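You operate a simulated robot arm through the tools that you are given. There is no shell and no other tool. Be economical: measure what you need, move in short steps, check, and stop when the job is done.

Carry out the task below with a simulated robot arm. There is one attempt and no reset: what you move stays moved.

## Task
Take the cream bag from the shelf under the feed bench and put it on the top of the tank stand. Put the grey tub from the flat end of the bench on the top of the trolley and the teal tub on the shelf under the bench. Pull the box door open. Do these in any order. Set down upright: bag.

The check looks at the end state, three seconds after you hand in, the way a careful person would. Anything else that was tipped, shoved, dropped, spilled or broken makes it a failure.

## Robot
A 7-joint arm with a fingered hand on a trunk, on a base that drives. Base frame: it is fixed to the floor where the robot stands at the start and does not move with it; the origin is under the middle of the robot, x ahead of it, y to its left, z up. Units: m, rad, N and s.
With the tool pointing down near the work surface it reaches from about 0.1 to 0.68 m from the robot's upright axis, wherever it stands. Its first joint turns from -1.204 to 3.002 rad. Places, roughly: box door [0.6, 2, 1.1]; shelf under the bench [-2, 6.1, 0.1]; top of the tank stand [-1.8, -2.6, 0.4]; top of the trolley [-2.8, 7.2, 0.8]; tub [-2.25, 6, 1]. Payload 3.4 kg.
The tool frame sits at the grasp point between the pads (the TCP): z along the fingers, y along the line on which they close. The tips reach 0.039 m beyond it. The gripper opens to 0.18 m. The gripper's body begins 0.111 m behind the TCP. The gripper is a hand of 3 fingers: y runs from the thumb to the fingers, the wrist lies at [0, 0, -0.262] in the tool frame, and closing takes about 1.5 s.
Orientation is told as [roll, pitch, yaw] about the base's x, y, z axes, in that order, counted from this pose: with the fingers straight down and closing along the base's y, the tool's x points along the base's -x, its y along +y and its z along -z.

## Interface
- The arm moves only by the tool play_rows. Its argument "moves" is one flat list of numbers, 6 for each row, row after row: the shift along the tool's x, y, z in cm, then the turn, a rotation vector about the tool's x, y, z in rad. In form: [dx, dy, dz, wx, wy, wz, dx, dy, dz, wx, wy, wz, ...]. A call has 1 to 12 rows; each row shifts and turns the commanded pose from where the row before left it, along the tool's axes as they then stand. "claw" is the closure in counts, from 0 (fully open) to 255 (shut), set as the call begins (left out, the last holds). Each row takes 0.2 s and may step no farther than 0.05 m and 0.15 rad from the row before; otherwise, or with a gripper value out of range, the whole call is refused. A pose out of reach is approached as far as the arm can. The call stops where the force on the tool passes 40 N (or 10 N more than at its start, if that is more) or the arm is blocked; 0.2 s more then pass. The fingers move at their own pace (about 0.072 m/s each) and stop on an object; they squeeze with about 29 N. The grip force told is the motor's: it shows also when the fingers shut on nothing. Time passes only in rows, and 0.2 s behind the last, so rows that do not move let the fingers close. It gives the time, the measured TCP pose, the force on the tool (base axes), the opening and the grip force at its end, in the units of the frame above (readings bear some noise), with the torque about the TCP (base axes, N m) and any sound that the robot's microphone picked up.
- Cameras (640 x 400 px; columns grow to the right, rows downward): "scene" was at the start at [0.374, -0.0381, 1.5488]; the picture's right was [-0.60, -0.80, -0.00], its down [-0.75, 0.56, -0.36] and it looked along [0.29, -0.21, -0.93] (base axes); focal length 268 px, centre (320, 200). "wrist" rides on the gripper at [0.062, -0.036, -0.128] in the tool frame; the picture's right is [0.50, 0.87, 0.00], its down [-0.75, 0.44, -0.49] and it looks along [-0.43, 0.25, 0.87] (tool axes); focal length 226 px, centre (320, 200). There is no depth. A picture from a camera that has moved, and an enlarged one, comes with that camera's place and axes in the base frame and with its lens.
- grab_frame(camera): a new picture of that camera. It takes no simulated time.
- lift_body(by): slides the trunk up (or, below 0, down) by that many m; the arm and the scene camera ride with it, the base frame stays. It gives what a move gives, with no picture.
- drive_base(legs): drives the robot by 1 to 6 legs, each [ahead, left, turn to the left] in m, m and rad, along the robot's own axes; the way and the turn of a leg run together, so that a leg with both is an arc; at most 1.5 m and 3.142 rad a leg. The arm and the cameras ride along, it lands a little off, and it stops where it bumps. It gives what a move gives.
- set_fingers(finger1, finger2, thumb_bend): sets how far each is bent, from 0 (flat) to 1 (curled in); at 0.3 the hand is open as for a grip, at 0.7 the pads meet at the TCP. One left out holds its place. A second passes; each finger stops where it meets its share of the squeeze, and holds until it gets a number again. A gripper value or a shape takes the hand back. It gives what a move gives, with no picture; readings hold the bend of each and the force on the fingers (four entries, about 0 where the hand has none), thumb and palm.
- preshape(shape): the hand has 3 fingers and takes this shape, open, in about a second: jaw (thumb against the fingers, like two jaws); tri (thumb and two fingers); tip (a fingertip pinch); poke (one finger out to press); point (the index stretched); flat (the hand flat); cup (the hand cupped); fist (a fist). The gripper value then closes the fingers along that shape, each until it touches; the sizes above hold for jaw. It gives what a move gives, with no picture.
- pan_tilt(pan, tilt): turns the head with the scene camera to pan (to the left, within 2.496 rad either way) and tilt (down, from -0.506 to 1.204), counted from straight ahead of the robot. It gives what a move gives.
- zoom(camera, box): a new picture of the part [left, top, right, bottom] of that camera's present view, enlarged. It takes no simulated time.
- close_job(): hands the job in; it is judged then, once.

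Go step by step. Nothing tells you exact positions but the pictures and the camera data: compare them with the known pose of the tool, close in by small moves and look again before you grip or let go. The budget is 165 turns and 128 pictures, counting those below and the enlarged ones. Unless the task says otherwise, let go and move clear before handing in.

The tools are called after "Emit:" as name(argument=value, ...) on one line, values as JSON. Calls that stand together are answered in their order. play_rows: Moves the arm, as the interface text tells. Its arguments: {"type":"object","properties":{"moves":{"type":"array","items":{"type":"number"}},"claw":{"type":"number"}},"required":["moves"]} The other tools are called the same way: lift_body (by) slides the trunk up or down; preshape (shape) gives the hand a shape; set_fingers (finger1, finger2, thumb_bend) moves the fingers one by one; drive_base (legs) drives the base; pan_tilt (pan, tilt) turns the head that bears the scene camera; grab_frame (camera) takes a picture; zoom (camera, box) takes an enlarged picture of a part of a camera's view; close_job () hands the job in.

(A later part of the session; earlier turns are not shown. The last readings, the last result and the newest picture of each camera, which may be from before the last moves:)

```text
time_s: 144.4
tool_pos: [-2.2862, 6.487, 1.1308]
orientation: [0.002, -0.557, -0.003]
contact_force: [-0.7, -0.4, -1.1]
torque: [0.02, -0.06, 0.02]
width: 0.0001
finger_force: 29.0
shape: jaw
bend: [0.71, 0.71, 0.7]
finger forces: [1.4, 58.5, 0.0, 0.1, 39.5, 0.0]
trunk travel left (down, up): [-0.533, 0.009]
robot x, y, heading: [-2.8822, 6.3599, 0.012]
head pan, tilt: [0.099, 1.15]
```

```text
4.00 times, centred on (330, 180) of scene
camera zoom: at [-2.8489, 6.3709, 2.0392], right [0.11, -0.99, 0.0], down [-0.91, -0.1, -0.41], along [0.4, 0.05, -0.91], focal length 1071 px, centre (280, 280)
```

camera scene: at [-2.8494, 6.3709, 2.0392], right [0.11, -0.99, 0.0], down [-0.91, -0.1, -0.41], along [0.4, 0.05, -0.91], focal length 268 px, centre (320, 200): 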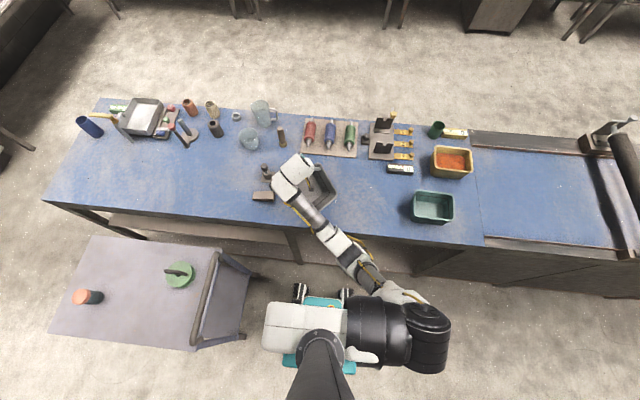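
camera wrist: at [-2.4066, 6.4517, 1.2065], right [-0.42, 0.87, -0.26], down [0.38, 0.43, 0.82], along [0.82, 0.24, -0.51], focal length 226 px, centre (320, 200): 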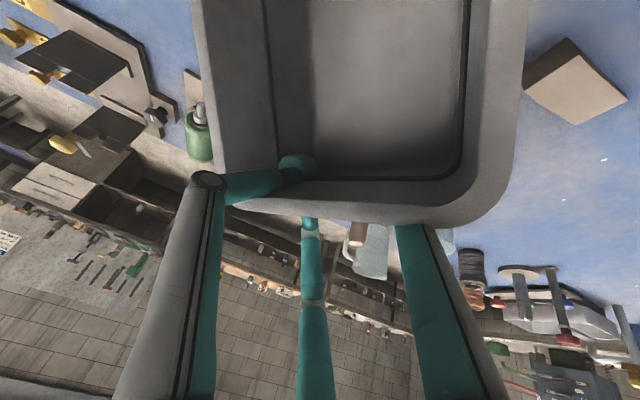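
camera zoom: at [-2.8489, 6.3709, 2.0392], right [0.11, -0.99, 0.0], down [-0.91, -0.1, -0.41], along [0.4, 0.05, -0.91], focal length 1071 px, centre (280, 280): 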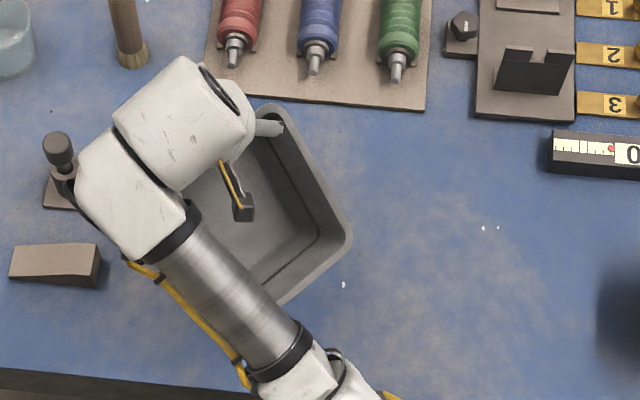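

The tub is held firmly, roughly level and yawed. I'll carry it back, sideways and forward again, so it never crosses the trolley handle.

Emit:
drive_base(legs=[[-0.87, 0, 0], [0, 0.7, 0], [0.2, 0, 0]])

Emit:
pan_tilt(pan=0.0, tilt=1.0)

Emit:
grab_frame(camera="scene")

```text
time_s: 153.6
tool_pos: [-2.9571, 7.1737, 1.1291]
orientation: [-0.004, -0.558, -0.008]
contact_force: [1.1, -0.2, -1.0]
torque: [0.01, -0.04, 0.0]
width: 0.0001
finger_force: 29.1
shape: jaw
bend: [0.71, 0.71, 0.7]
finger forces: [1.5, 58.5, 0.0, 0.0, 39.9, 0.1]
trunk travel left (down, up): [-0.533, 0.009]
robot x, y, heading: [-3.5552, 7.0455, 0.003]
head pan, tilt: [0.099, 1.15]
```

```text
time_s: 154.3
tool_pos: [-2.9583, 7.1682, 1.1294]
orientation: [0.0, -0.561, -0.011]
contact_force: [0.2, 0.8, -0.5]
torque: [0.03, -0.06, -0.01]
width: 0.0
finger_force: 29.1
shape: jaw
bend: [0.71, 0.71, 0.7]
finger forces: [1.4, 58.5, 0.0, 0.1, 39.7, 0.0]
trunk travel left (down, up): [-0.533, 0.009]
robot x, y, heading: [-3.5573, 7.0474, -0.006]
head pan, tilt: [0.0, 1.0]
```

```text
63 pictures are left
camera scene: at [-3.5101, 7.0427, 2.0488], right [0.0, -1.0, 0.0], down [-0.84, 0.0, -0.54], along [0.54, 0.0, -0.84], focal length 268 px, centre (320, 200)
```

scene: 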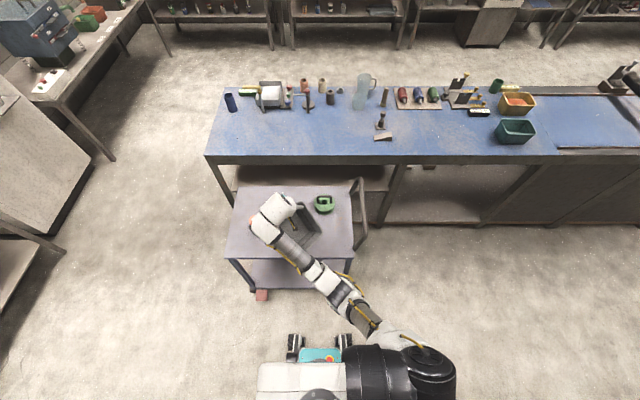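

Emit:
drive_base(legs=[[0.1, 0.02, 0]])

Emit:
play_rows(moves=[2.13, 0, 3.39, 0, 0, 0, 2.13, 0, 3.39, 0, 0, 0, 2.13, 0, 3.39, 0, 0, 0, 2.13, 0, 3.39, 0, 0, 0, 1.2, 0, 1.8, 0, 0, 0])

Emit:
zoom(camera="scene", box=[200, 130, 400, 255])

Emit:
grab_frame(camera="wrist")

```text
time_s: 155.4
tool_pos: [-2.8576, 7.1873, 1.1309]
orientation: [0.0, -0.561, -0.012]
contact_force: [-0.5, -0.3, -1.7]
torque: [0.1, 0.02, 0.01]
width: 0.0
finger_force: 29.0
shape: jaw
bend: [0.71, 0.71, 0.7]
finger forces: [1.5, 58.4, 0.1, 0.1, 39.8, 0.0]
trunk travel left (down, up): [-0.533, 0.009]
robot x, y, heading: [-3.4575, 7.0682, -0.001]
head pan, tilt: [0.0, 1.0]
```

```text
time_s: 156.6
tool_pos: [-2.8609, 7.1889, 0.9488]
orientation: [-0.001, -0.561, -0.01]
contact_force: [0.1, -0.5, -1.3]
torque: [0.04, -0.07, 0.02]
width: 0.0
finger_force: 28.9
shape: jaw
bend: [0.71, 0.71, 0.7]
finger forces: [1.8, 58.3, 0.0, 0.0, 40.3, 0.0]
trunk travel left (down, up): [-0.533, 0.009]
robot x, y, heading: [-3.4568, 7.0668, -0.002]
head pan, tilt: [0.0, 1.0]
```

```text
3.20 times, centred on (300, 192) of scene
camera zoom: at [-3.4114, 7.068, 2.0488], right [0.0, -1.0, 0.0], down [-0.84, 0.0, -0.54], along [0.54, 0.0, -0.84], focal length 857 px, centre (384, 224)
```

zoom: 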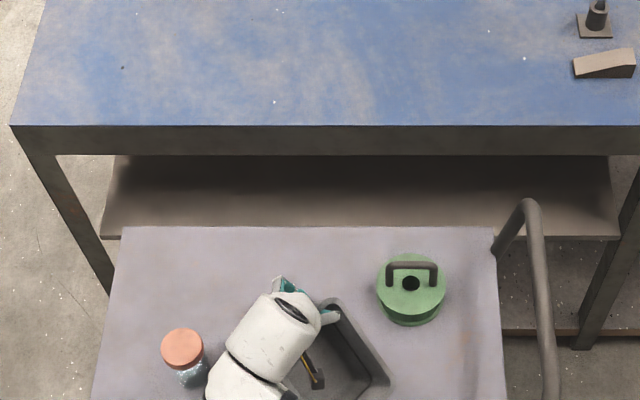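

```text
61 pictures are left
camera wrist: at [-2.9819, 7.1543, 1.0242], right [-0.41, 0.87, -0.27], down [0.38, 0.43, 0.82], along [0.83, 0.24, -0.51], focal length 226 px, centre (320, 200)
```

wrist: 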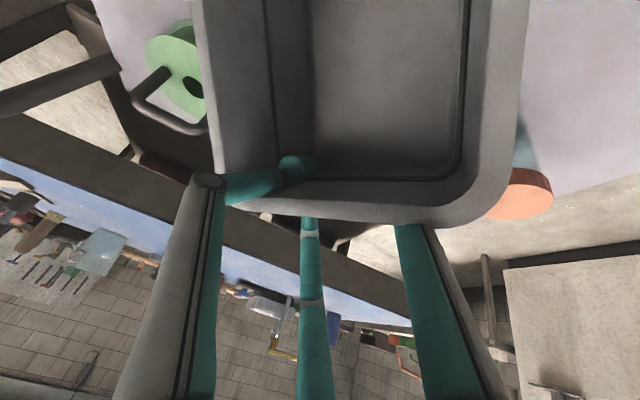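

Clear of the jar and the green lid. Lowering in small steps until it touches.

Emit:
play_rows(moves=[0.53, 0, 0.85, 0, 0, 0, 0.53, 0, 0.85, 0, 0, 0, 0.53, 0, 0.85, 0, 0, 0, 0.53, 0, 0.85, 0, 0, 0])

Emit:
play_rows(moves=[0.53, 0, 0.85, 0, 0, 0, 0.53, 0, 0.85, 0, 0, 0])

Emit:
grab_frame(camera="wrist")

```text
time_s: 157.6
tool_pos: [-2.8608, 7.1883, 0.9093]
orientation: [-0.004, -0.561, -0.011]
contact_force: [-0.2, 1.8, 3.7]
torque: [-0.19, 0.07, -0.04]
width: 0.0
finger_force: 28.7
shape: jaw
bend: [0.71, 0.71, 0.7]
finger forces: [3.1, 59.6, 0.0, 0.0, 38.5, 0.0]
trunk travel left (down, up): [-0.533, 0.009]
robot x, y, heading: [-3.4571, 7.0664, 0.001]
head pan, tilt: [0.0, 1.0]
```

```text
time_s: 158.2
tool_pos: [-2.8607, 7.1899, 0.8897]
orientation: [-0.001, -0.562, -0.01]
contact_force: [-0.1, 1.7, 3.7]
torque: [-0.15, 0.46, -0.17]
width: 0.0
finger_force: 29.3
shape: jaw
bend: [0.71, 0.71, 0.7]
finger forces: [5.5, 59.6, 0.0, 0.0, 39.7, 0.0]
trunk travel left (down, up): [-0.533, 0.009]
robot x, y, heading: [-3.4566, 7.0663, -0.001]
head pan, tilt: [0.0, 1.0]
```

```text
60 pictures are left
camera wrist: at [-2.9817, 7.1549, 0.9654], right [-0.41, 0.87, -0.27], down [0.38, 0.43, 0.82], along [0.83, 0.24, -0.51], focal length 226 px, centre (320, 200)
```

wrist: 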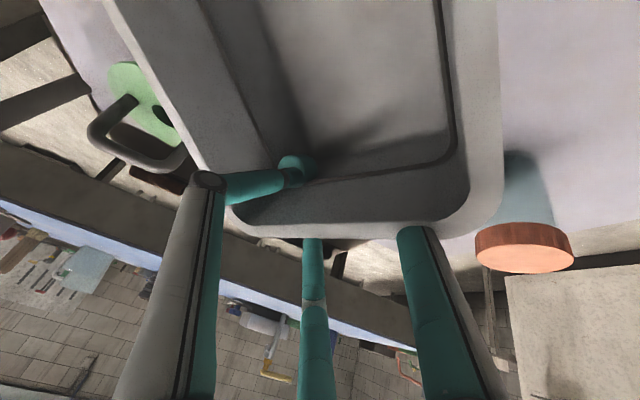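

Emit:
play_rows(moves=[0.4, 0, 0.6, 0, 0, 0])

Emit:
play_rows(moves=[0, 0, 0, 0, 0, 0, 0, 0, 0, 0, 0, 0, 0, 0, 0, 0, 0, 0, 0, 0, 0, 0, 0, 0], claw=150)

Emit:
grab_frame(camera="wrist")

```text
time_s: 158.6
tool_pos: [-2.8608, 7.1894, 0.8824]
orientation: [-0.003, -0.559, -0.011]
contact_force: [0.1, 1.7, 5.1]
torque: [-0.12, 0.65, -0.24]
width: 0.0002
finger_force: 28.8
shape: jaw
bend: [0.71, 0.71, 0.7]
finger forces: [6.5, 59.7, 0.1, 0.0, 40.2, 0.0]
trunk travel left (down, up): [-0.533, 0.009]
robot x, y, heading: [-3.454, 7.0672, 0.001]
head pan, tilt: [0.0, 1.0]
```

```text
time_s: 159.6
tool_pos: [-2.8611, 7.1873, 0.8819]
orientation: [-0.003, -0.563, -0.009]
contact_force: [0.3, 0.5, 0.0]
torque: [0.04, -0.02, 0.05]
width: 0.0737
finger_force: 0.1
shape: jaw
bend: [0.72, 0.72, 0.74]
finger forces: [0.1, 0.0, 0.1, 0.1, 0.0, 0.1]
trunk travel left (down, up): [-0.533, 0.009]
robot x, y, heading: [-3.4576, 7.0692, 0.003]
head pan, tilt: [0.0, 1.0]
```

```text
59 pictures are left
camera wrist: at [-2.9819, 7.1545, 0.9579], right [-0.41, 0.87, -0.27], down [0.38, 0.43, 0.82], along [0.83, 0.23, -0.51], focal length 226 px, centre (320, 200)
```

wrist: 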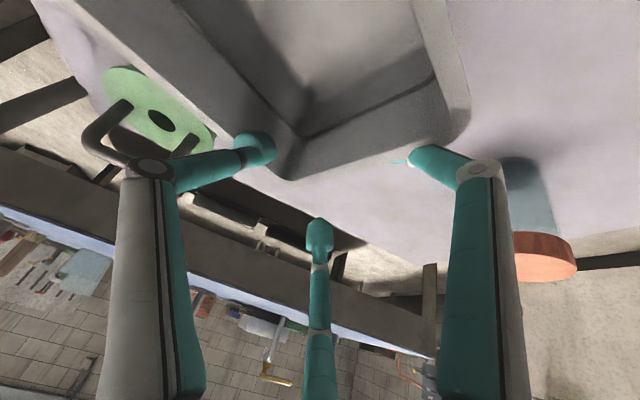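

The tub is free and sitting on the trolley. I'll open slightly more and rise straight up.

Emit:
play_rows(moves=[0, 0, 0, 0, 0, 0, 0, 0, 0, 0, 0, 0, -0.5, 0, -0.85, 0, 0, 0, -1.06, 0, -1.7, 0, 0, 0, -1.06, 0, -1.7, 0, 0, 0, -2.13, 0, -3.39, 0, 0, 0, -2.13, 0, -3.39, 0, 0, 0, -2.13, 0, -3.39, 0, 0, 0, -2.13, 0, -3.39, 0, 0, 0], claw=125)

Emit:
grab_frame(camera="wrist")

Emit:
zoom(camera="scene", box=[200, 150, 400, 275])

```text
time_s: 161.6
tool_pos: [-2.861, 7.19, 1.0944]
orientation: [-0.004, -0.562, -0.011]
contact_force: [-0.1, -0.5, -0.5]
torque: [-0.02, -0.01, -0.01]
width: 0.0913
finger_force: 0.1
shape: jaw
bend: [0.71, 0.71, 0.72]
finger forces: [0.0, 0.0, 0.0, 0.0, 0.0, 0.1]
trunk travel left (down, up): [-0.533, 0.009]
robot x, y, heading: [-3.4549, 7.0682, -0.002]
head pan, tilt: [0.0, 1.0]
```

```text
58 pictures are left
camera wrist: at [-2.9825, 7.1561, 1.1701], right [-0.41, 0.87, -0.27], down [0.38, 0.43, 0.82], along [0.83, 0.23, -0.51], focal length 226 px, centre (320, 200)
```

wrist: 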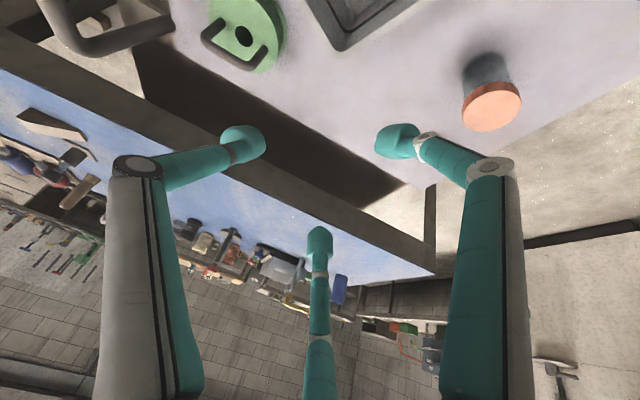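

```text
3.20 times, centred on (300, 212) of scene
camera zoom: at [-3.4116, 7.0691, 2.0489], right [0.0, -1.0, 0.0], down [-0.84, 0.0, -0.54], along [0.54, 0.0, -0.84], focal length 857 px, centre (384, 160)
```

zoom: 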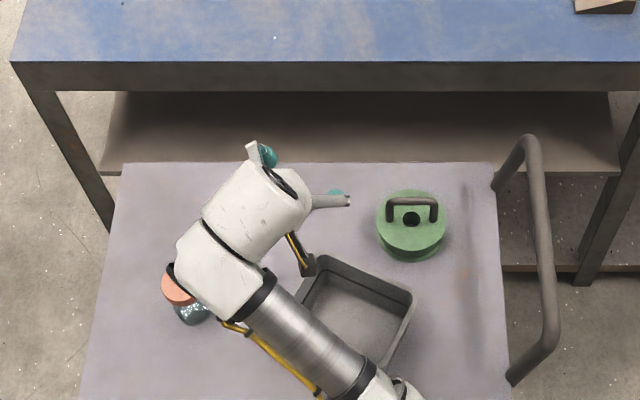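

The grey tub sits flat on the trolley. Next is the teal tub.

Emit:
drive_base(legs=[[-0.35, 0, 0], [0, -1.15, 0], [0.78, 0, 0]])

Emit:
pan_tilt(pan=0.0, tilt=1.1)

Emit:
grab_frame(camera="wrist")

Emit:
grab_frame(camera="scene")

```text
time_s: 173.2
tool_pos: [-2.4281, 6.0292, 1.0954]
orientation: [-0.002, -0.561, -0.01]
contact_force: [-0.2, 0.4, 0.5]
torque: [0.03, 0.01, -0.01]
width: 0.0909
finger_force: 0.0
shape: jaw
bend: [0.71, 0.71, 0.72]
finger forces: [0.0, 0.1, 0.1, 0.1, 0.1, 0.0]
trunk travel left (down, up): [-0.533, 0.009]
robot x, y, heading: [-3.0265, 5.908, 0.0]
head pan, tilt: [0.0, 1.0]
```

```text
time_s: 173.9
tool_pos: [-2.4303, 6.0296, 1.0952]
orientation: [-0.002, -0.562, -0.013]
contact_force: [0.6, -0.8, 0.1]
torque: [0.02, 0.0, 0.01]
width: 0.0915
finger_force: 0.0
shape: jaw
bend: [0.71, 0.71, 0.72]
finger forces: [0.1, 0.1, 0.0, 0.0, 0.0, 0.0]
trunk travel left (down, up): [-0.533, 0.009]
robot x, y, heading: [-3.0202, 5.909, -0.004]
head pan, tilt: [0.0, 1.1]
```

```text
56 pictures are left
camera wrist: at [-2.5512, 5.9962, 1.1703], right [-0.41, 0.87, -0.27], down [0.38, 0.43, 0.82], along [0.83, 0.23, -0.51], focal length 226 px, centre (320, 200)
```

wrist: 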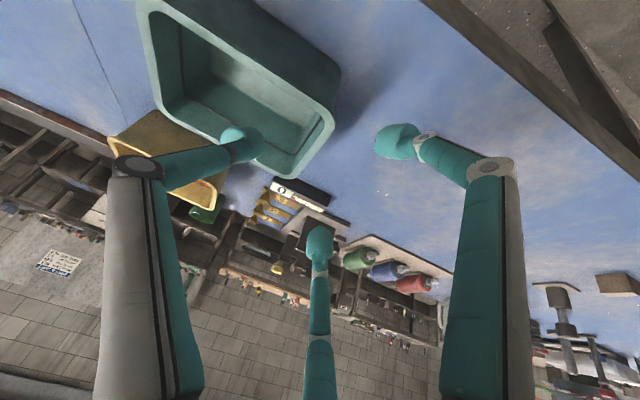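

```text
55 pictures are left
camera scene: at [-2.9856, 5.9099, 2.0423], right [0.0, -1.0, 0.0], down [-0.89, 0.0, -0.45], along [0.45, 0.0, -0.89], focal length 268 px, centre (320, 200)
```

scene: 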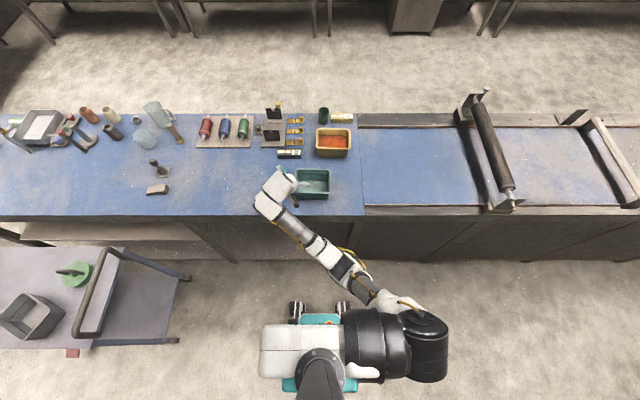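

The teal rim's +y wall is at y≈6.025, centred at x≈-2.355. Descending with the same approach.

Emit:
play_rows(moves=[-0.8, -0.4, 3.5, 0, 0, 0, 0, -0.3, 3.5, 0, 0, 0])

Emit:
grab_frame(camera="wrist")

```text
time_s: 174.5
tool_pos: [-2.3862, 6.021, 1.0383]
orientation: [-0.003, -0.561, -0.013]
contact_force: [-0.6, 1.3, -0.3]
torque: [-0.01, 0.01, 0.01]
width: 0.0913
finger_force: 0.1
shape: jaw
bend: [0.71, 0.71, 0.72]
finger forces: [0.1, 0.1, 0.1, 0.0, 0.1, 0.1]
trunk travel left (down, up): [-0.533, 0.009]
robot x, y, heading: [-3.0225, 5.9123, -0.005]
head pan, tilt: [0.0, 1.1]
```

```text
54 pictures are left
camera wrist: at [-2.5072, 5.9871, 1.1143], right [-0.41, 0.87, -0.27], down [0.38, 0.43, 0.82], along [0.83, 0.23, -0.51], focal length 226 px, centre (320, 200)
```

wrist: 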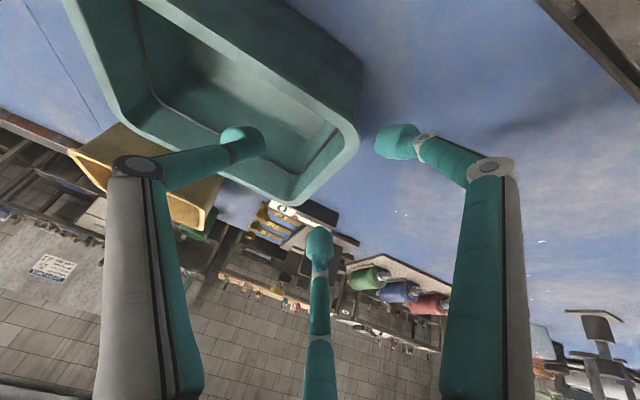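

Emit:
play_rows(moves=[0, 0.1, 3, 0, 0, 0, 0, 0, 2, 0, 0, 0, 0, 0, 1.3, 0, 0, 0])

Emit:
play_rows(moves=[0, 0, 0, 0, 0, 0, 0, 0, 0, 0, 0, 0, 0, 0, 0, 0, 0, 0, 0, 0, 0, 0, 0, 0, 0, 0, 0, 0, 0, 0, 0, 0, 0, 0, 0, 0, 0, 0, 0, 0, 0, 0, 0, 0, 0, 0, 0, 0], claw=255)

Emit:
play_rows(moves=[-0.8, 0, -1.3, 0, 0, 0, -1, 0, -1.7, 0, 0, 0, -1.6, 0, -2.5, 0, 0, 0, -1.6, 0, -2.5, 0, 0, 0])

Emit:
grab_frame(camera="wrist")

Emit:
zoom(camera="scene", box=[220, 110, 420, 235])

```text
time_s: 175.3
tool_pos: [-2.3516, 6.0216, 0.9846]
orientation: [-0.004, -0.562, -0.014]
contact_force: [0.6, 0.0, 0.2]
torque: [-0.02, 0.01, -0.01]
width: 0.0911
finger_force: 0.2
shape: jaw
bend: [0.71, 0.71, 0.72]
finger forces: [0.0, 0.0, 0.0, 0.0, 0.0, 0.1]
trunk travel left (down, up): [-0.533, 0.009]
robot x, y, heading: [-3.0235, 5.9041, -0.001]
head pan, tilt: [0.0, 1.1]
```

```text
time_s: 177.1
tool_pos: [-2.3533, 6.0217, 0.9851]
orientation: [-0.003, -0.562, -0.014]
contact_force: [0.1, 0.8, -0.8]
torque: [0.01, -0.03, -0.02]
width: 0.001
finger_force: 29.2
shape: jaw
bend: [0.7, 0.7, 0.71]
finger forces: [0.0, 0.0, 0.1, 0.1, 26.8, 0.0]
trunk travel left (down, up): [-0.533, 0.009]
robot x, y, heading: [-3.0232, 5.9086, -0.001]
head pan, tilt: [0.0, 1.1]
```

```text
time_s: 178.1
tool_pos: [-2.3537, 6.0224, 1.083]
orientation: [-0.003, -0.564, -0.012]
contact_force: [0.0, 0.0, -1.5]
torque: [0.02, -0.03, 0.02]
width: 0.0
finger_force: 28.8
shape: jaw
bend: [0.71, 0.71, 0.7]
finger forces: [1.3, 58.6, 0.0, 0.0, 39.3, 0.0]
trunk travel left (down, up): [-0.533, 0.009]
robot x, y, heading: [-3.0263, 5.9071, -0.002]
head pan, tilt: [0.0, 1.1]
```

```text
53 pictures are left
camera wrist: at [-2.4745, 5.989, 1.1568], right [-0.41, 0.87, -0.27], down [0.38, 0.43, 0.82], along [0.83, 0.23, -0.51], focal length 226 px, centre (320, 200)
```

wrist: 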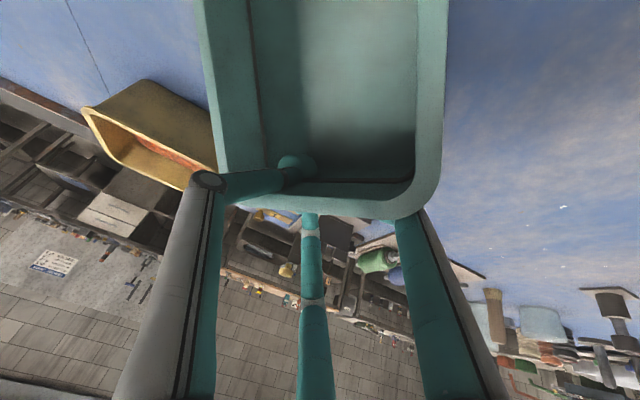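

```text
3.20 times, centred on (320, 172) of scene
camera zoom: at [-2.9848, 5.9099, 2.0422], right [0.0, -1.0, 0.0], down [-0.89, 0.0, -0.45], along [0.45, 0.0, -0.89], focal length 857 px, centre (320, 288)
```

zoom: 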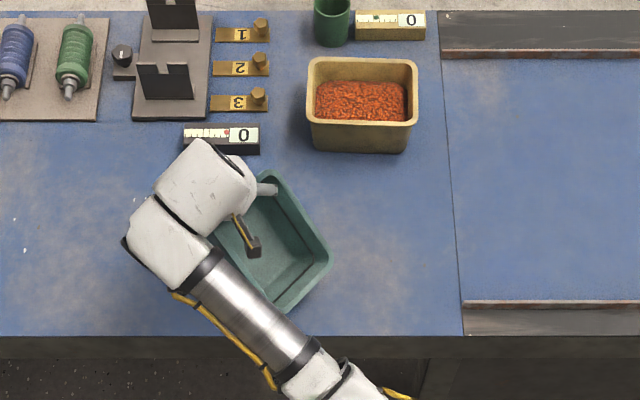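

The teal tub is held. I'll back away from the bench, lower the trunk and look at the shelf underneath.

Emit:
drive_base(legs=[[-0.65, 0, 0], [0, 0.2, 0]])

Emit:
lift_body(by=-0.53)

Emit:
pan_tilt(pan=0.05, tilt=0.6)

Emit:
grab_frame(camera="scene")

Emit:
grab_frame(camera="wrist")

```text
time_s: 182.8
tool_pos: [-2.9929, 6.2204, 1.0817]
orientation: [-0.002, -0.561, -0.023]
contact_force: [-0.9, 0.0, -1.0]
torque: [-0.01, -0.04, -0.02]
width: 0.0001
finger_force: 29.3
shape: jaw
bend: [0.71, 0.71, 0.7]
finger forces: [1.3, 58.8, 0.0, 0.0, 39.8, 0.1]
trunk travel left (down, up): [-0.533, 0.009]
robot x, y, heading: [-3.6689, 6.1121, -0.014]
head pan, tilt: [0.0, 1.1]
```

```text
refused: -0.53 is not a number from -0.4 to 0.4
```

```text
time_s: 183.8
tool_pos: [-2.9955, 6.2292, 1.0815]
orientation: [-0.008, -0.563, -0.019]
contact_force: [0.0, -0.5, -1.1]
torque: [0.03, -0.07, 0.02]
width: 0.0001
finger_force: 28.8
shape: jaw
bend: [0.71, 0.71, 0.7]
finger forces: [1.3, 58.8, 0.0, 0.1, 39.6, 0.1]
trunk travel left (down, up): [-0.533, 0.009]
robot x, y, heading: [-3.6707, 6.1155, -0.01]
head pan, tilt: [0.051, 0.6]
```

```text
51 pictures are left
camera scene: at [-3.6001, 6.1177, 2.0807], right [0.04, -1.0, 0.0], down [-0.57, -0.02, -0.82], along [0.82, 0.03, -0.57], focal length 268 px, centre (320, 200)
```

scene: 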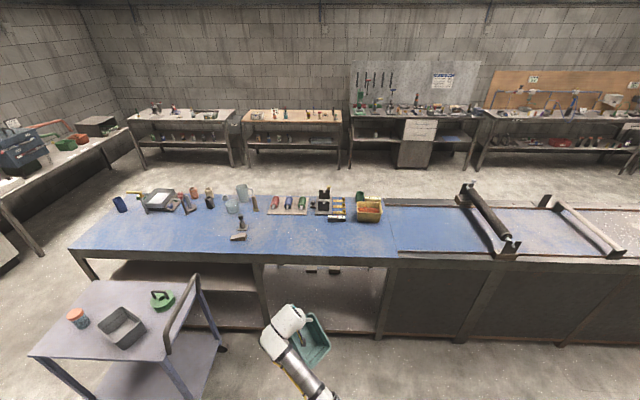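

```text
50 pictures are left
camera wrist: at [-3.1166, 6.1965, 1.1573], right [-0.4, 0.87, -0.27], down [0.38, 0.43, 0.82], along [0.83, 0.22, -0.51], focal length 226 px, centre (320, 200)
```

wrist: 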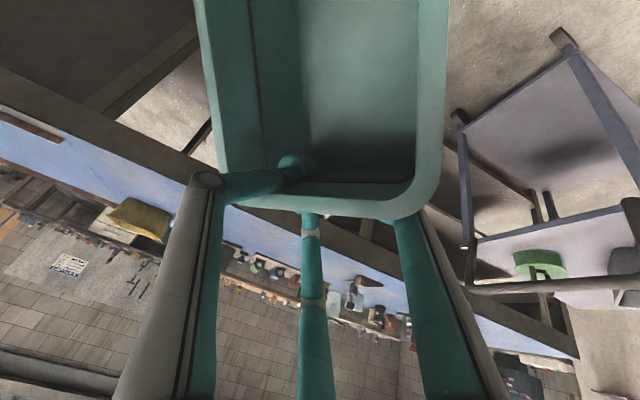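

Emit:
lift_body(by=-0.4)

Emit:
lift_body(by=-0.1)

Emit:
pan_tilt(pan=0.0, tilt=0.5)

Emit:
grab_frame(camera="scene")

Emit:
grab_frame(camera="wrist")

```text
time_s: 187.6
tool_pos: [-2.9956, 6.228, 0.6827]
orientation: [-0.006, -0.566, -0.021]
contact_force: [0.5, -0.1, -1.1]
torque: [0.05, -0.03, 0.05]
width: 0.0001
finger_force: 28.6
shape: jaw
bend: [0.71, 0.71, 0.7]
finger forces: [1.4, 58.9, 0.0, 0.0, 40.0, 0.1]
trunk travel left (down, up): [-0.133, 0.409]
robot x, y, heading: [-3.6622, 6.1138, -0.004]
head pan, tilt: [0.051, 0.6]
```

```text
time_s: 188.9
tool_pos: [-2.995, 6.2267, 0.5834]
orientation: [-0.006, -0.566, -0.02]
contact_force: [0.0, 0.7, -0.7]
torque: [0.04, -0.04, 0.02]
width: 0.0
finger_force: 29.6
shape: jaw
bend: [0.71, 0.71, 0.7]
finger forces: [1.5, 58.8, 0.0, 0.0, 40.1, 0.0]
trunk travel left (down, up): [-0.033, 0.509]
robot x, y, heading: [-3.6657, 6.1148, -0.01]
head pan, tilt: [0.051, 0.6]
```

```text
time_s: 189.6
tool_pos: [-2.9945, 6.2263, 0.5824]
orientation: [-0.005, -0.562, -0.022]
contact_force: [-0.3, 0.1, -1.4]
torque: [0.05, -0.02, 0.0]
width: 0.0
finger_force: 29.8
shape: jaw
bend: [0.71, 0.71, 0.7]
finger forces: [1.3, 58.9, 0.0, 0.0, 40.1, 0.1]
trunk travel left (down, up): [-0.033, 0.509]
robot x, y, heading: [-3.6674, 6.1146, -0.017]
head pan, tilt: [0.0, 0.499]
```

```text
49 pictures are left
camera scene: at [-3.1544, 6.1111, 1.5257], right [-0.01, -1.0, 0.0], down [-0.48, 0.01, -0.88], along [0.88, -0.01, -0.48], focal length 268 px, centre (320, 200)
```

scene: 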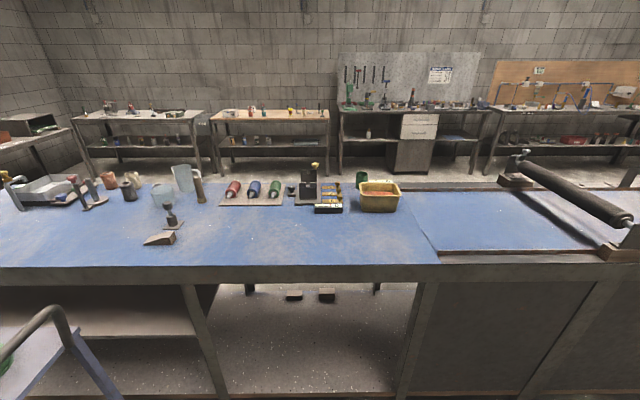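

```text
48 pictures are left
camera wrist: at [-3.1171, 6.1944, 0.6573], right [-0.4, 0.87, -0.27], down [0.38, 0.43, 0.82], along [0.83, 0.22, -0.51], focal length 226 px, centre (320, 200)
```

wrist: 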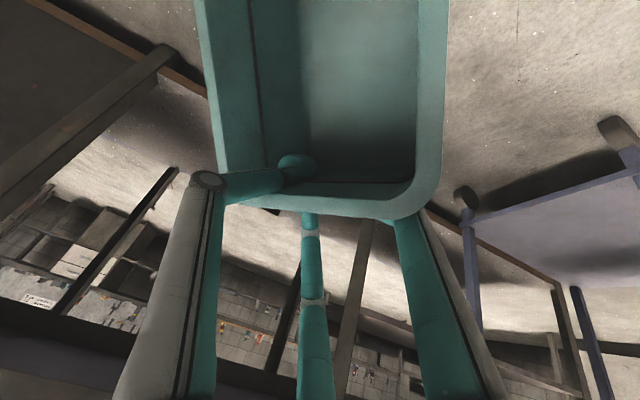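

Emit:
zoom(camera="scene", box=[190, 270, 430, 400])

Emit:
pan_tilt(pan=0.0, tilt=1.0)

Emit:
grab_frame(camera="scene")

```text
2.67 times, centred on (310, 335) of scene
camera zoom: at [-3.1544, 6.1111, 1.5257], right [-0.01, -1.0, 0.0], down [-0.48, 0.01, -0.88], along [0.88, -0.01, -0.48], focal length 714 px, centre (347, -160)
```

zoom: 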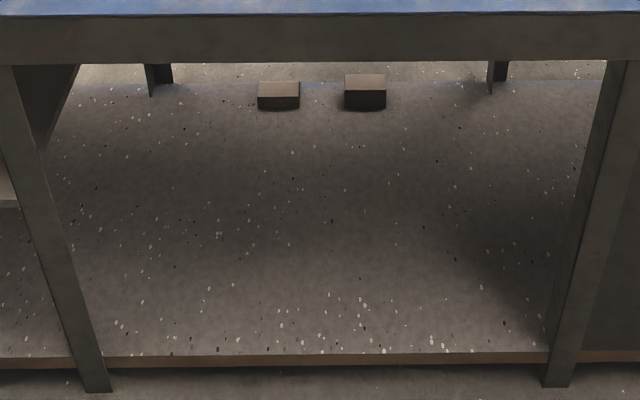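

```text
time_s: 190.5
tool_pos: [-2.9956, 6.2271, 0.5839]
orientation: [-0.006, -0.565, -0.022]
contact_force: [0.1, 0.4, -0.9]
torque: [0.04, -0.03, 0.02]
width: 0.0
finger_force: 29.0
shape: jaw
bend: [0.71, 0.71, 0.7]
finger forces: [1.3, 58.9, 0.0, 0.0, 40.1, 0.1]
trunk travel left (down, up): [-0.033, 0.509]
robot x, y, heading: [-3.665, 6.1155, -0.01]
head pan, tilt: [0.0, 1.0]
```

```text
46 pictures are left
camera scene: at [-3.1759, 6.1114, 1.4848], right [-0.01, -1.0, 0.0], down [-0.84, 0.01, -0.54], along [0.54, -0.01, -0.84], focal length 268 px, centre (320, 200)
```

scene: 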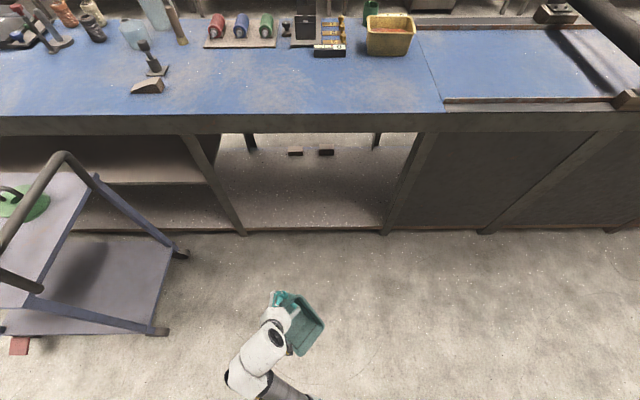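

The shelf at z≈0.09 is empty here apart from two small blocks at its front, so there is room for the teal tub. I'll lower the arm outside first to check posture, then drive in.

Emit:
play_rows(moves=[2.13, 0, 3.39, 0, 0, 0, 2.13, 0, 3.39, 0, 0, 0, 2.13, 0, 3.39, 0, 0, 0, 2.13, 0, 3.39, 0, 0, 0, 2.13, 0, 3.39, 0, 0, 0, 2.13, 0, 3.39, 0, 0, 0, 2.13, 0, 3.39, 0, 0, 0, 2.13, 0, 3.39, 0, 0, 0])

Emit:
grab_frame(camera="scene")

Emit:
grab_frame(camera="wrist")

```text
time_s: 192.3
tool_pos: [-2.9935, 6.2243, 0.2631]
orientation: [-0.004, -0.566, -0.021]
contact_force: [0.5, 0.1, -0.2]
torque: [0.03, -0.03, -0.02]
width: 0.0
finger_force: 28.6
shape: jaw
bend: [0.71, 0.71, 0.7]
finger forces: [1.9, 58.4, 0.0, 0.0, 40.8, 0.0]
trunk travel left (down, up): [-0.033, 0.509]
robot x, y, heading: [-3.6621, 6.1136, -0.006]
head pan, tilt: [0.0, 1.0]
```

```text
45 pictures are left
camera scene: at [-3.1761, 6.1111, 1.4848], right [-0.01, -1.0, 0.0], down [-0.84, 0.01, -0.54], along [0.54, -0.01, -0.84], focal length 268 px, centre (320, 200)
```

scene: 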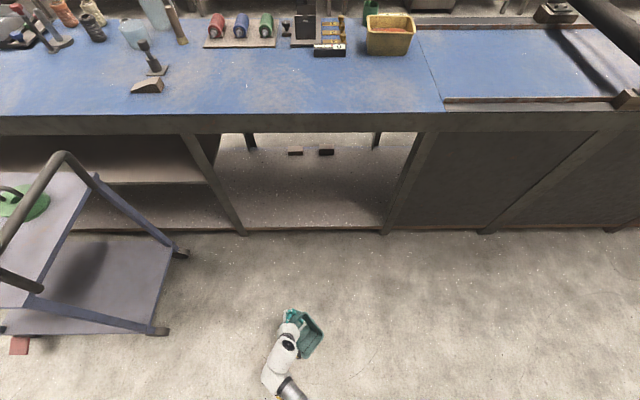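

```text
44 pictures are left
camera wrist: at [-3.116, 6.1915, 0.338], right [-0.4, 0.87, -0.27], down [0.38, 0.43, 0.82], along [0.83, 0.22, -0.51], focal length 226 px, centre (320, 200)
```

wrist: 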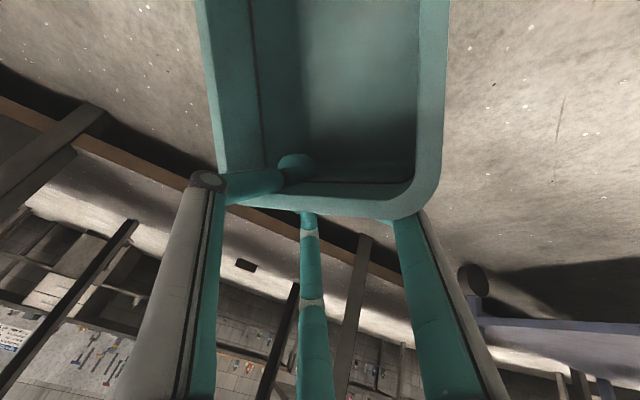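

The posture is low and clear of the bench apron. Driving straight in through the opening between the legs.

Emit:
drive_base(legs=[[0.45, 0, 0]])

Emit:
drive_base(legs=[[0.27, 0, 0]])

Emit:
grab_frame(camera="wrist")

```text
time_s: 195.0
tool_pos: [-2.545, 6.222, 0.2625]
orientation: [-0.005, -0.563, -0.016]
contact_force: [-0.7, 0.6, -0.8]
torque: [0.04, -0.02, 0.04]
width: 0.0
finger_force: 29.6
shape: jaw
bend: [0.71, 0.71, 0.7]
finger forces: [1.9, 58.3, 0.0, 0.0, 40.9, 0.1]
trunk travel left (down, up): [-0.033, 0.509]
robot x, y, heading: [-3.2179, 6.1107, -0.007]
head pan, tilt: [0.0, 1.0]
```

```text
time_s: 196.9
tool_pos: [-2.2778, 6.2215, 0.2668]
orientation: [-0.004, -0.57, -0.015]
contact_force: [-0.1, 0.7, 0.9]
torque: [-0.15, -0.04, 0.02]
width: 0.0002
finger_force: 29.0
shape: jaw
bend: [0.71, 0.71, 0.7]
finger forces: [1.4, 62.6, 0.1, 0.1, 41.0, 0.0]
trunk travel left (down, up): [-0.033, 0.509]
robot x, y, heading: [-2.9464, 6.1063, -0.011]
head pan, tilt: [0.0, 1.0]
```

```text
43 pictures are left
camera wrist: at [-2.4003, 6.1881, 0.3408], right [-0.41, 0.87, -0.27], down [0.38, 0.43, 0.82], along [0.83, 0.23, -0.5], focal length 226 px, centre (320, 200)
```

wrist: 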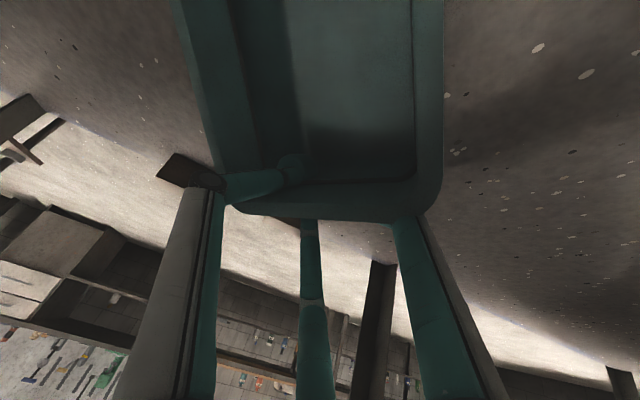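

The tub's low corner is already brushing the shelf, so the shelf top is nearer z≈0.15. I'll lift a touch, move 4 cm further in, then lower gently.

Emit:
play_rows(moves=[-0.53, 0, -0.85, 0, 0, 0, -1.7, 0, 1.06, 0, 0, 0, -1.7, 0, 1.06, 0, 0, 0, 0.53, 0, 0.85, 0, 0, 0, 0.53, 0, 0.85, 0, 0, 0])

Emit:
play_rows(moves=[0.53, 0, 0.85, 0, 0, 0, 0.53, 0, 0.85, 0, 0, 0])

Emit:
grab_frame(camera="wrist")

```text
time_s: 198.1
tool_pos: [-2.2377, 6.2209, 0.2593]
orientation: [-0.004, -0.575, -0.015]
contact_force: [-0.4, 1.7, 1.9]
torque: [-0.23, 0.03, -0.01]
width: 0.0
finger_force: 29.3
shape: jaw
bend: [0.71, 0.71, 0.7]
finger forces: [1.8, 63.1, 0.0, 0.1, 40.6, 0.1]
trunk travel left (down, up): [-0.033, 0.509]
robot x, y, heading: [-2.948, 6.1069, -0.01]
head pan, tilt: [0.0, 1.0]
```

```text
time_s: 198.7
tool_pos: [-2.2383, 6.2199, 0.2399]
orientation: [-0.005, -0.571, -0.016]
contact_force: [-0.6, 1.3, 3.4]
torque: [-0.1, 0.49, -0.17]
width: 0.0
finger_force: 28.4
shape: jaw
bend: [0.71, 0.71, 0.7]
finger forces: [5.7, 62.5, 0.1, 0.0, 41.5, 0.1]
trunk travel left (down, up): [-0.033, 0.509]
robot x, y, heading: [-2.9488, 6.1104, -0.007]
head pan, tilt: [0.0, 1.0]
```

```text
42 pictures are left
camera wrist: at [-2.361, 6.1878, 0.3134], right [-0.4, 0.87, -0.27], down [0.38, 0.43, 0.82], along [0.83, 0.23, -0.5], focal length 226 px, centre (320, 200)
```

wrist: 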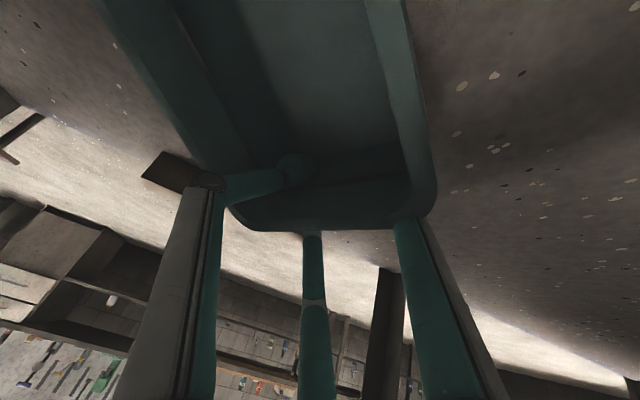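

It is levelling out as before. A little lower, then release and rise.

Emit:
play_rows(moves=[0.4, 0, 0.6, 0, 0, 0])

Emit:
play_rows(moves=[0, 0, 0, 0, 0, 0, 0, 0, 0, 0, 0, 0, 0, 0, 0, 0, 0, 0, 0, 0, 0, 0, 0, 0, 0, 0, 0, 0, 0, 0, -0.5, 0, -0.85, 0, 0, 0, -1.06, 0, -1.7, 0, 0, 0, -1.06, 0, -1.7, 0, 0, 0, -2.13, 0, -3.39, 0, 0, 0], claw=135)

Emit:
grab_frame(camera="wrist")

```text
time_s: 199.1
tool_pos: [-2.2395, 6.22, 0.2324]
orientation: [-0.005, -0.572, -0.016]
contact_force: [-0.8, 0.5, 1.9]
torque: [-0.09, 0.39, -0.15]
width: 0.0
finger_force: 29.1
shape: jaw
bend: [0.71, 0.71, 0.7]
finger forces: [4.4, 62.7, 0.1, 0.1, 40.7, 0.0]
trunk travel left (down, up): [-0.033, 0.509]
robot x, y, heading: [-2.9463, 6.107, -0.002]
head pan, tilt: [0.0, 1.0]
```

```text
time_s: 201.1
tool_pos: [-2.2405, 6.221, 0.3223]
orientation: [-0.005, -0.573, -0.017]
contact_force: [0.5, 0.8, -0.3]
torque: [0.02, 0.01, 0.01]
width: 0.0842
finger_force: 0.1
shape: jaw
bend: [0.71, 0.71, 0.73]
finger forces: [0.0, 0.1, 0.0, 0.1, 0.0, 0.0]
trunk travel left (down, up): [-0.033, 0.509]
robot x, y, heading: [-2.9471, 6.1054, -0.01]
head pan, tilt: [0.0, 1.0]
```

```text
41 pictures are left
camera wrist: at [-2.3627, 6.1872, 0.3963], right [-0.4, 0.87, -0.28], down [0.37, 0.43, 0.82], along [0.83, 0.23, -0.5], focal length 226 px, centre (320, 200)
```

wrist: 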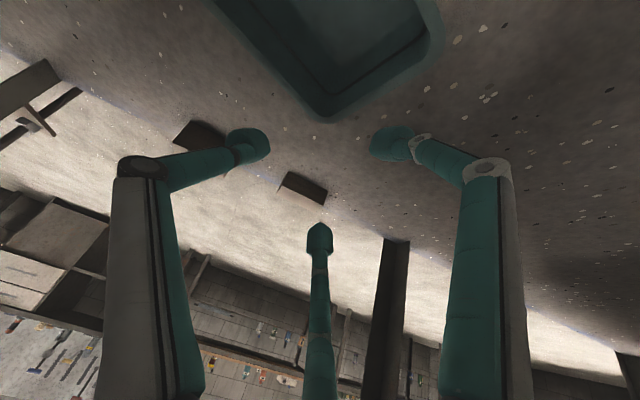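

The teal tub is placed. No bag was visible from behind, so I'll go back around to the aisle side and look under the whole bench from there.

Emit:
drive_base(legs=[[-0.95, 0, 0], [0, 1.2, 0], [0, 1.15, 0], [1.5, 0, 0], [1.45, 0, 0], [0, -1.4, 0]])

Emit:
drive_base(legs=[[0, 0, 1.57], [0, 0, 1.57]])

Emit:
pan_tilt(pan=0.25, tilt=0.6)

Emit:
grab_frame(camera="scene")

```text
time_s: 237.7
tool_pos: [-0.2494, 7.0809, 0.3231]
orientation: [-0.005, -0.574, -0.032]
contact_force: [0.8, 0.0, 0.1]
torque: [0.01, 0.03, 0.0]
width: 0.0842
finger_force: 0.0
shape: jaw
bend: [0.71, 0.71, 0.73]
finger forces: [0.1, 0.0, 0.1, 0.1, 0.0, 0.0]
trunk travel left (down, up): [-0.033, 0.509]
robot x, y, heading: [-0.9577, 6.9782, -0.029]
head pan, tilt: [0.0, 1.0]
```

```text
time_s: 245.8
tool_pos: [-1.6648, 6.8711, 0.3243]
orientation: [-0.004, -0.577, 3.119]
contact_force: [-0.1, 0.1, -0.5]
torque: [0.01, -0.01, 0.0]
width: 0.0842
finger_force: 0.0
shape: jaw
bend: [0.71, 0.71, 0.73]
finger forces: [0.0, 0.0, 0.1, 0.1, 0.0, 0.0]
trunk travel left (down, up): [-0.033, 0.509]
robot x, y, heading: [-0.9573, 6.9809, 3.122]
head pan, tilt: [0.0, 1.0]
```

```text
time_s: 246.6
tool_pos: [-1.6635, 6.8722, 0.3281]
orientation: [-0.005, -0.583, 3.118]
contact_force: [0.5, 0.8, -0.3]
torque: [0.01, -0.01, -0.02]
width: 0.0843
finger_force: 0.1
shape: jaw
bend: [0.71, 0.71, 0.73]
finger forces: [0.1, 0.0, 0.0, 0.0, 0.1, 0.0]
trunk travel left (down, up): [-0.033, 0.509]
robot x, y, heading: [-0.9592, 6.9783, 3.134]
head pan, tilt: [0.25, 0.6]
```

```text
40 pictures are left
camera scene: at [-1.4614, 6.9689, 1.5168], right [-0.23, 0.97, 0.0], down [0.55, 0.13, -0.82], along [-0.8, -0.19, -0.57], focal length 268 px, centre (320, 200)
```

scene: 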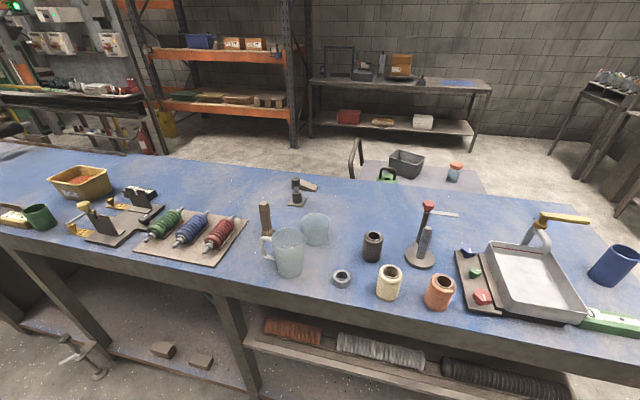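

Emit:
drive_base(legs=[[-0.35, 1.4, 0], [0, 0.7, 0]])

Emit:
pan_tilt(pan=0.0, tilt=0.6)

Emit:
grab_frame(camera="scene")

Emit:
pan_tilt(pan=0.7, tilt=0.5)

Emit:
grab_frame(camera="scene")

```text
time_s: 257.3
tool_pos: [-1.3584, 4.7715, 0.3285]
orientation: [-0.002, -0.581, 3.102]
contact_force: [0.2, 0.6, -0.5]
torque: [0.01, 0.03, 0.03]
width: 0.0843
finger_force: 0.0
shape: jaw
bend: [0.71, 0.71, 0.73]
finger forces: [0.1, 0.1, 0.0, 0.0, 0.0, 0.0]
trunk travel left (down, up): [-0.033, 0.509]
robot x, y, heading: [-0.6485, 4.865, 3.116]
head pan, tilt: [0.25, 0.6]
```

```text
time_s: 258.1
tool_pos: [-1.3569, 4.7706, 0.3304]
orientation: [-0.006, -0.587, 3.1]
contact_force: [0.3, -0.3, -0.1]
torque: [0.01, 0.01, 0.0]
width: 0.0842
finger_force: 0.1
shape: jaw
bend: [0.71, 0.71, 0.73]
finger forces: [0.0, 0.0, 0.1, 0.0, 0.1, 0.0]
trunk travel left (down, up): [-0.033, 0.509]
robot x, y, heading: [-0.6523, 4.8683, 3.111]
head pan, tilt: [0.0, 0.6]
```

```text
39 pictures are left
camera scene: at [-1.157, 4.887, 1.5169], right [0.03, 1.0, 0.0], down [0.57, -0.02, -0.82], along [-0.82, 0.02, -0.57], focal length 268 px, centre (320, 200)
```

scene: 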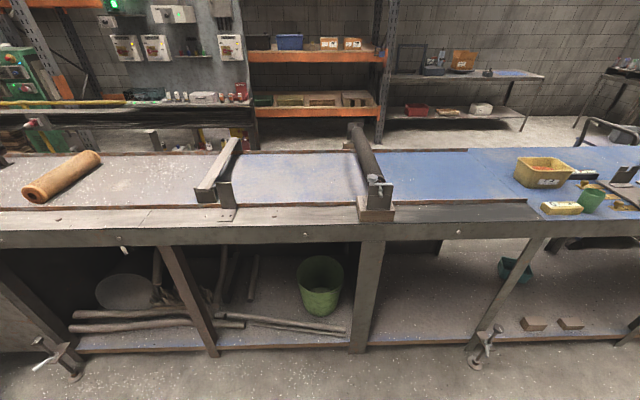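

```text
time_s: 259.1
tool_pos: [-1.3571, 4.7704, 0.3312]
orientation: [-0.005, -0.586, 3.102]
contact_force: [-0.8, -0.1, -0.2]
torque: [0.01, 0.03, 0.05]
width: 0.0844
finger_force: 0.1
shape: jaw
bend: [0.71, 0.71, 0.73]
finger forces: [0.0, 0.1, 0.0, 0.1, 0.0, 0.1]
trunk travel left (down, up): [-0.033, 0.509]
robot x, y, heading: [-0.6498, 4.8682, 3.112]
head pan, tilt: [0.7, 0.499]
```

```text
38 pictures are left
camera scene: at [-1.14, 4.8273, 1.5261], right [-0.62, 0.78, 0.0], down [0.38, 0.3, -0.88], along [-0.69, -0.55, -0.48], focal length 268 px, centre (320, 200)
```

scene: 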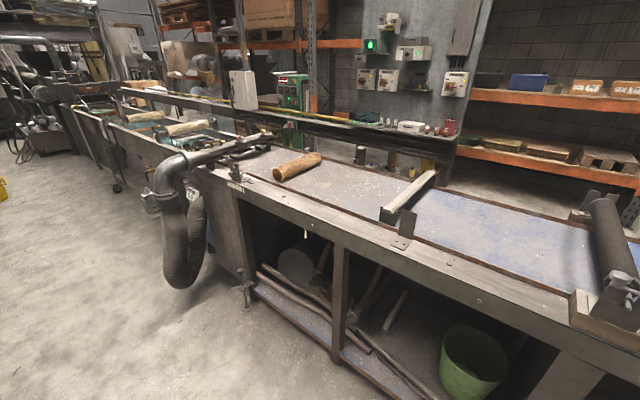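

Emit:
zoom(camera="scene", box=[230, 220, 410, 333])

Emit:
pan_tilt(pan=0.25, tilt=0.6)

Emit:
zoom(camera="scene", box=[130, 220, 370, 370])

```text
3.54 times, centred on (320, 276) of scene
camera zoom: at [-1.14, 4.8273, 1.5261], right [-0.62, 0.78, 0.0], down [0.38, 0.3, -0.88], along [-0.69, -0.55, -0.48], focal length 948 px, centre (320, -71)
```

zoom: 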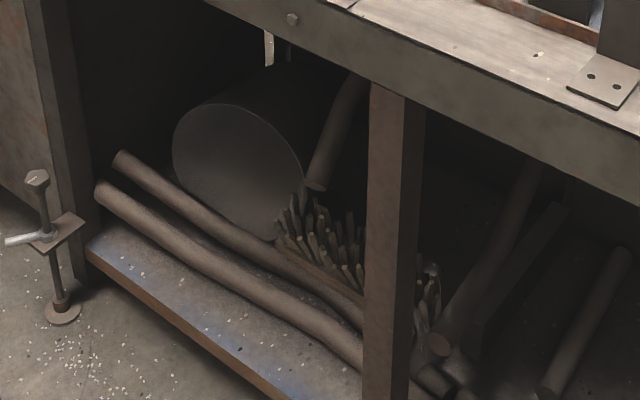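

```text
time_s: 260.0
tool_pos: [-1.3565, 4.7705, 0.3309]
orientation: [-0.007, -0.587, 3.103]
contact_force: [-0.4, -0.6, 0.0]
torque: [0.0, -0.02, -0.03]
width: 0.0842
finger_force: 0.0
shape: jaw
bend: [0.71, 0.71, 0.73]
finger forces: [0.1, 0.0, 0.1, 0.1, 0.1, 0.0]
trunk travel left (down, up): [-0.033, 0.509]
robot x, y, heading: [-0.649, 4.8683, 3.112]
head pan, tilt: [0.25, 0.6]
```

```text
2.67 times, centred on (250, 295) of scene
camera zoom: at [-1.1549, 4.8643, 1.5169], right [-0.22, 0.98, 0.0], down [0.56, 0.12, -0.82], along [-0.8, -0.18, -0.57], focal length 714 px, centre (507, -53)
```

zoom: 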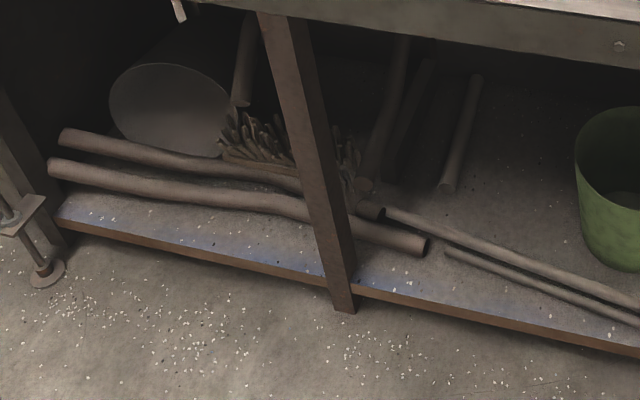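

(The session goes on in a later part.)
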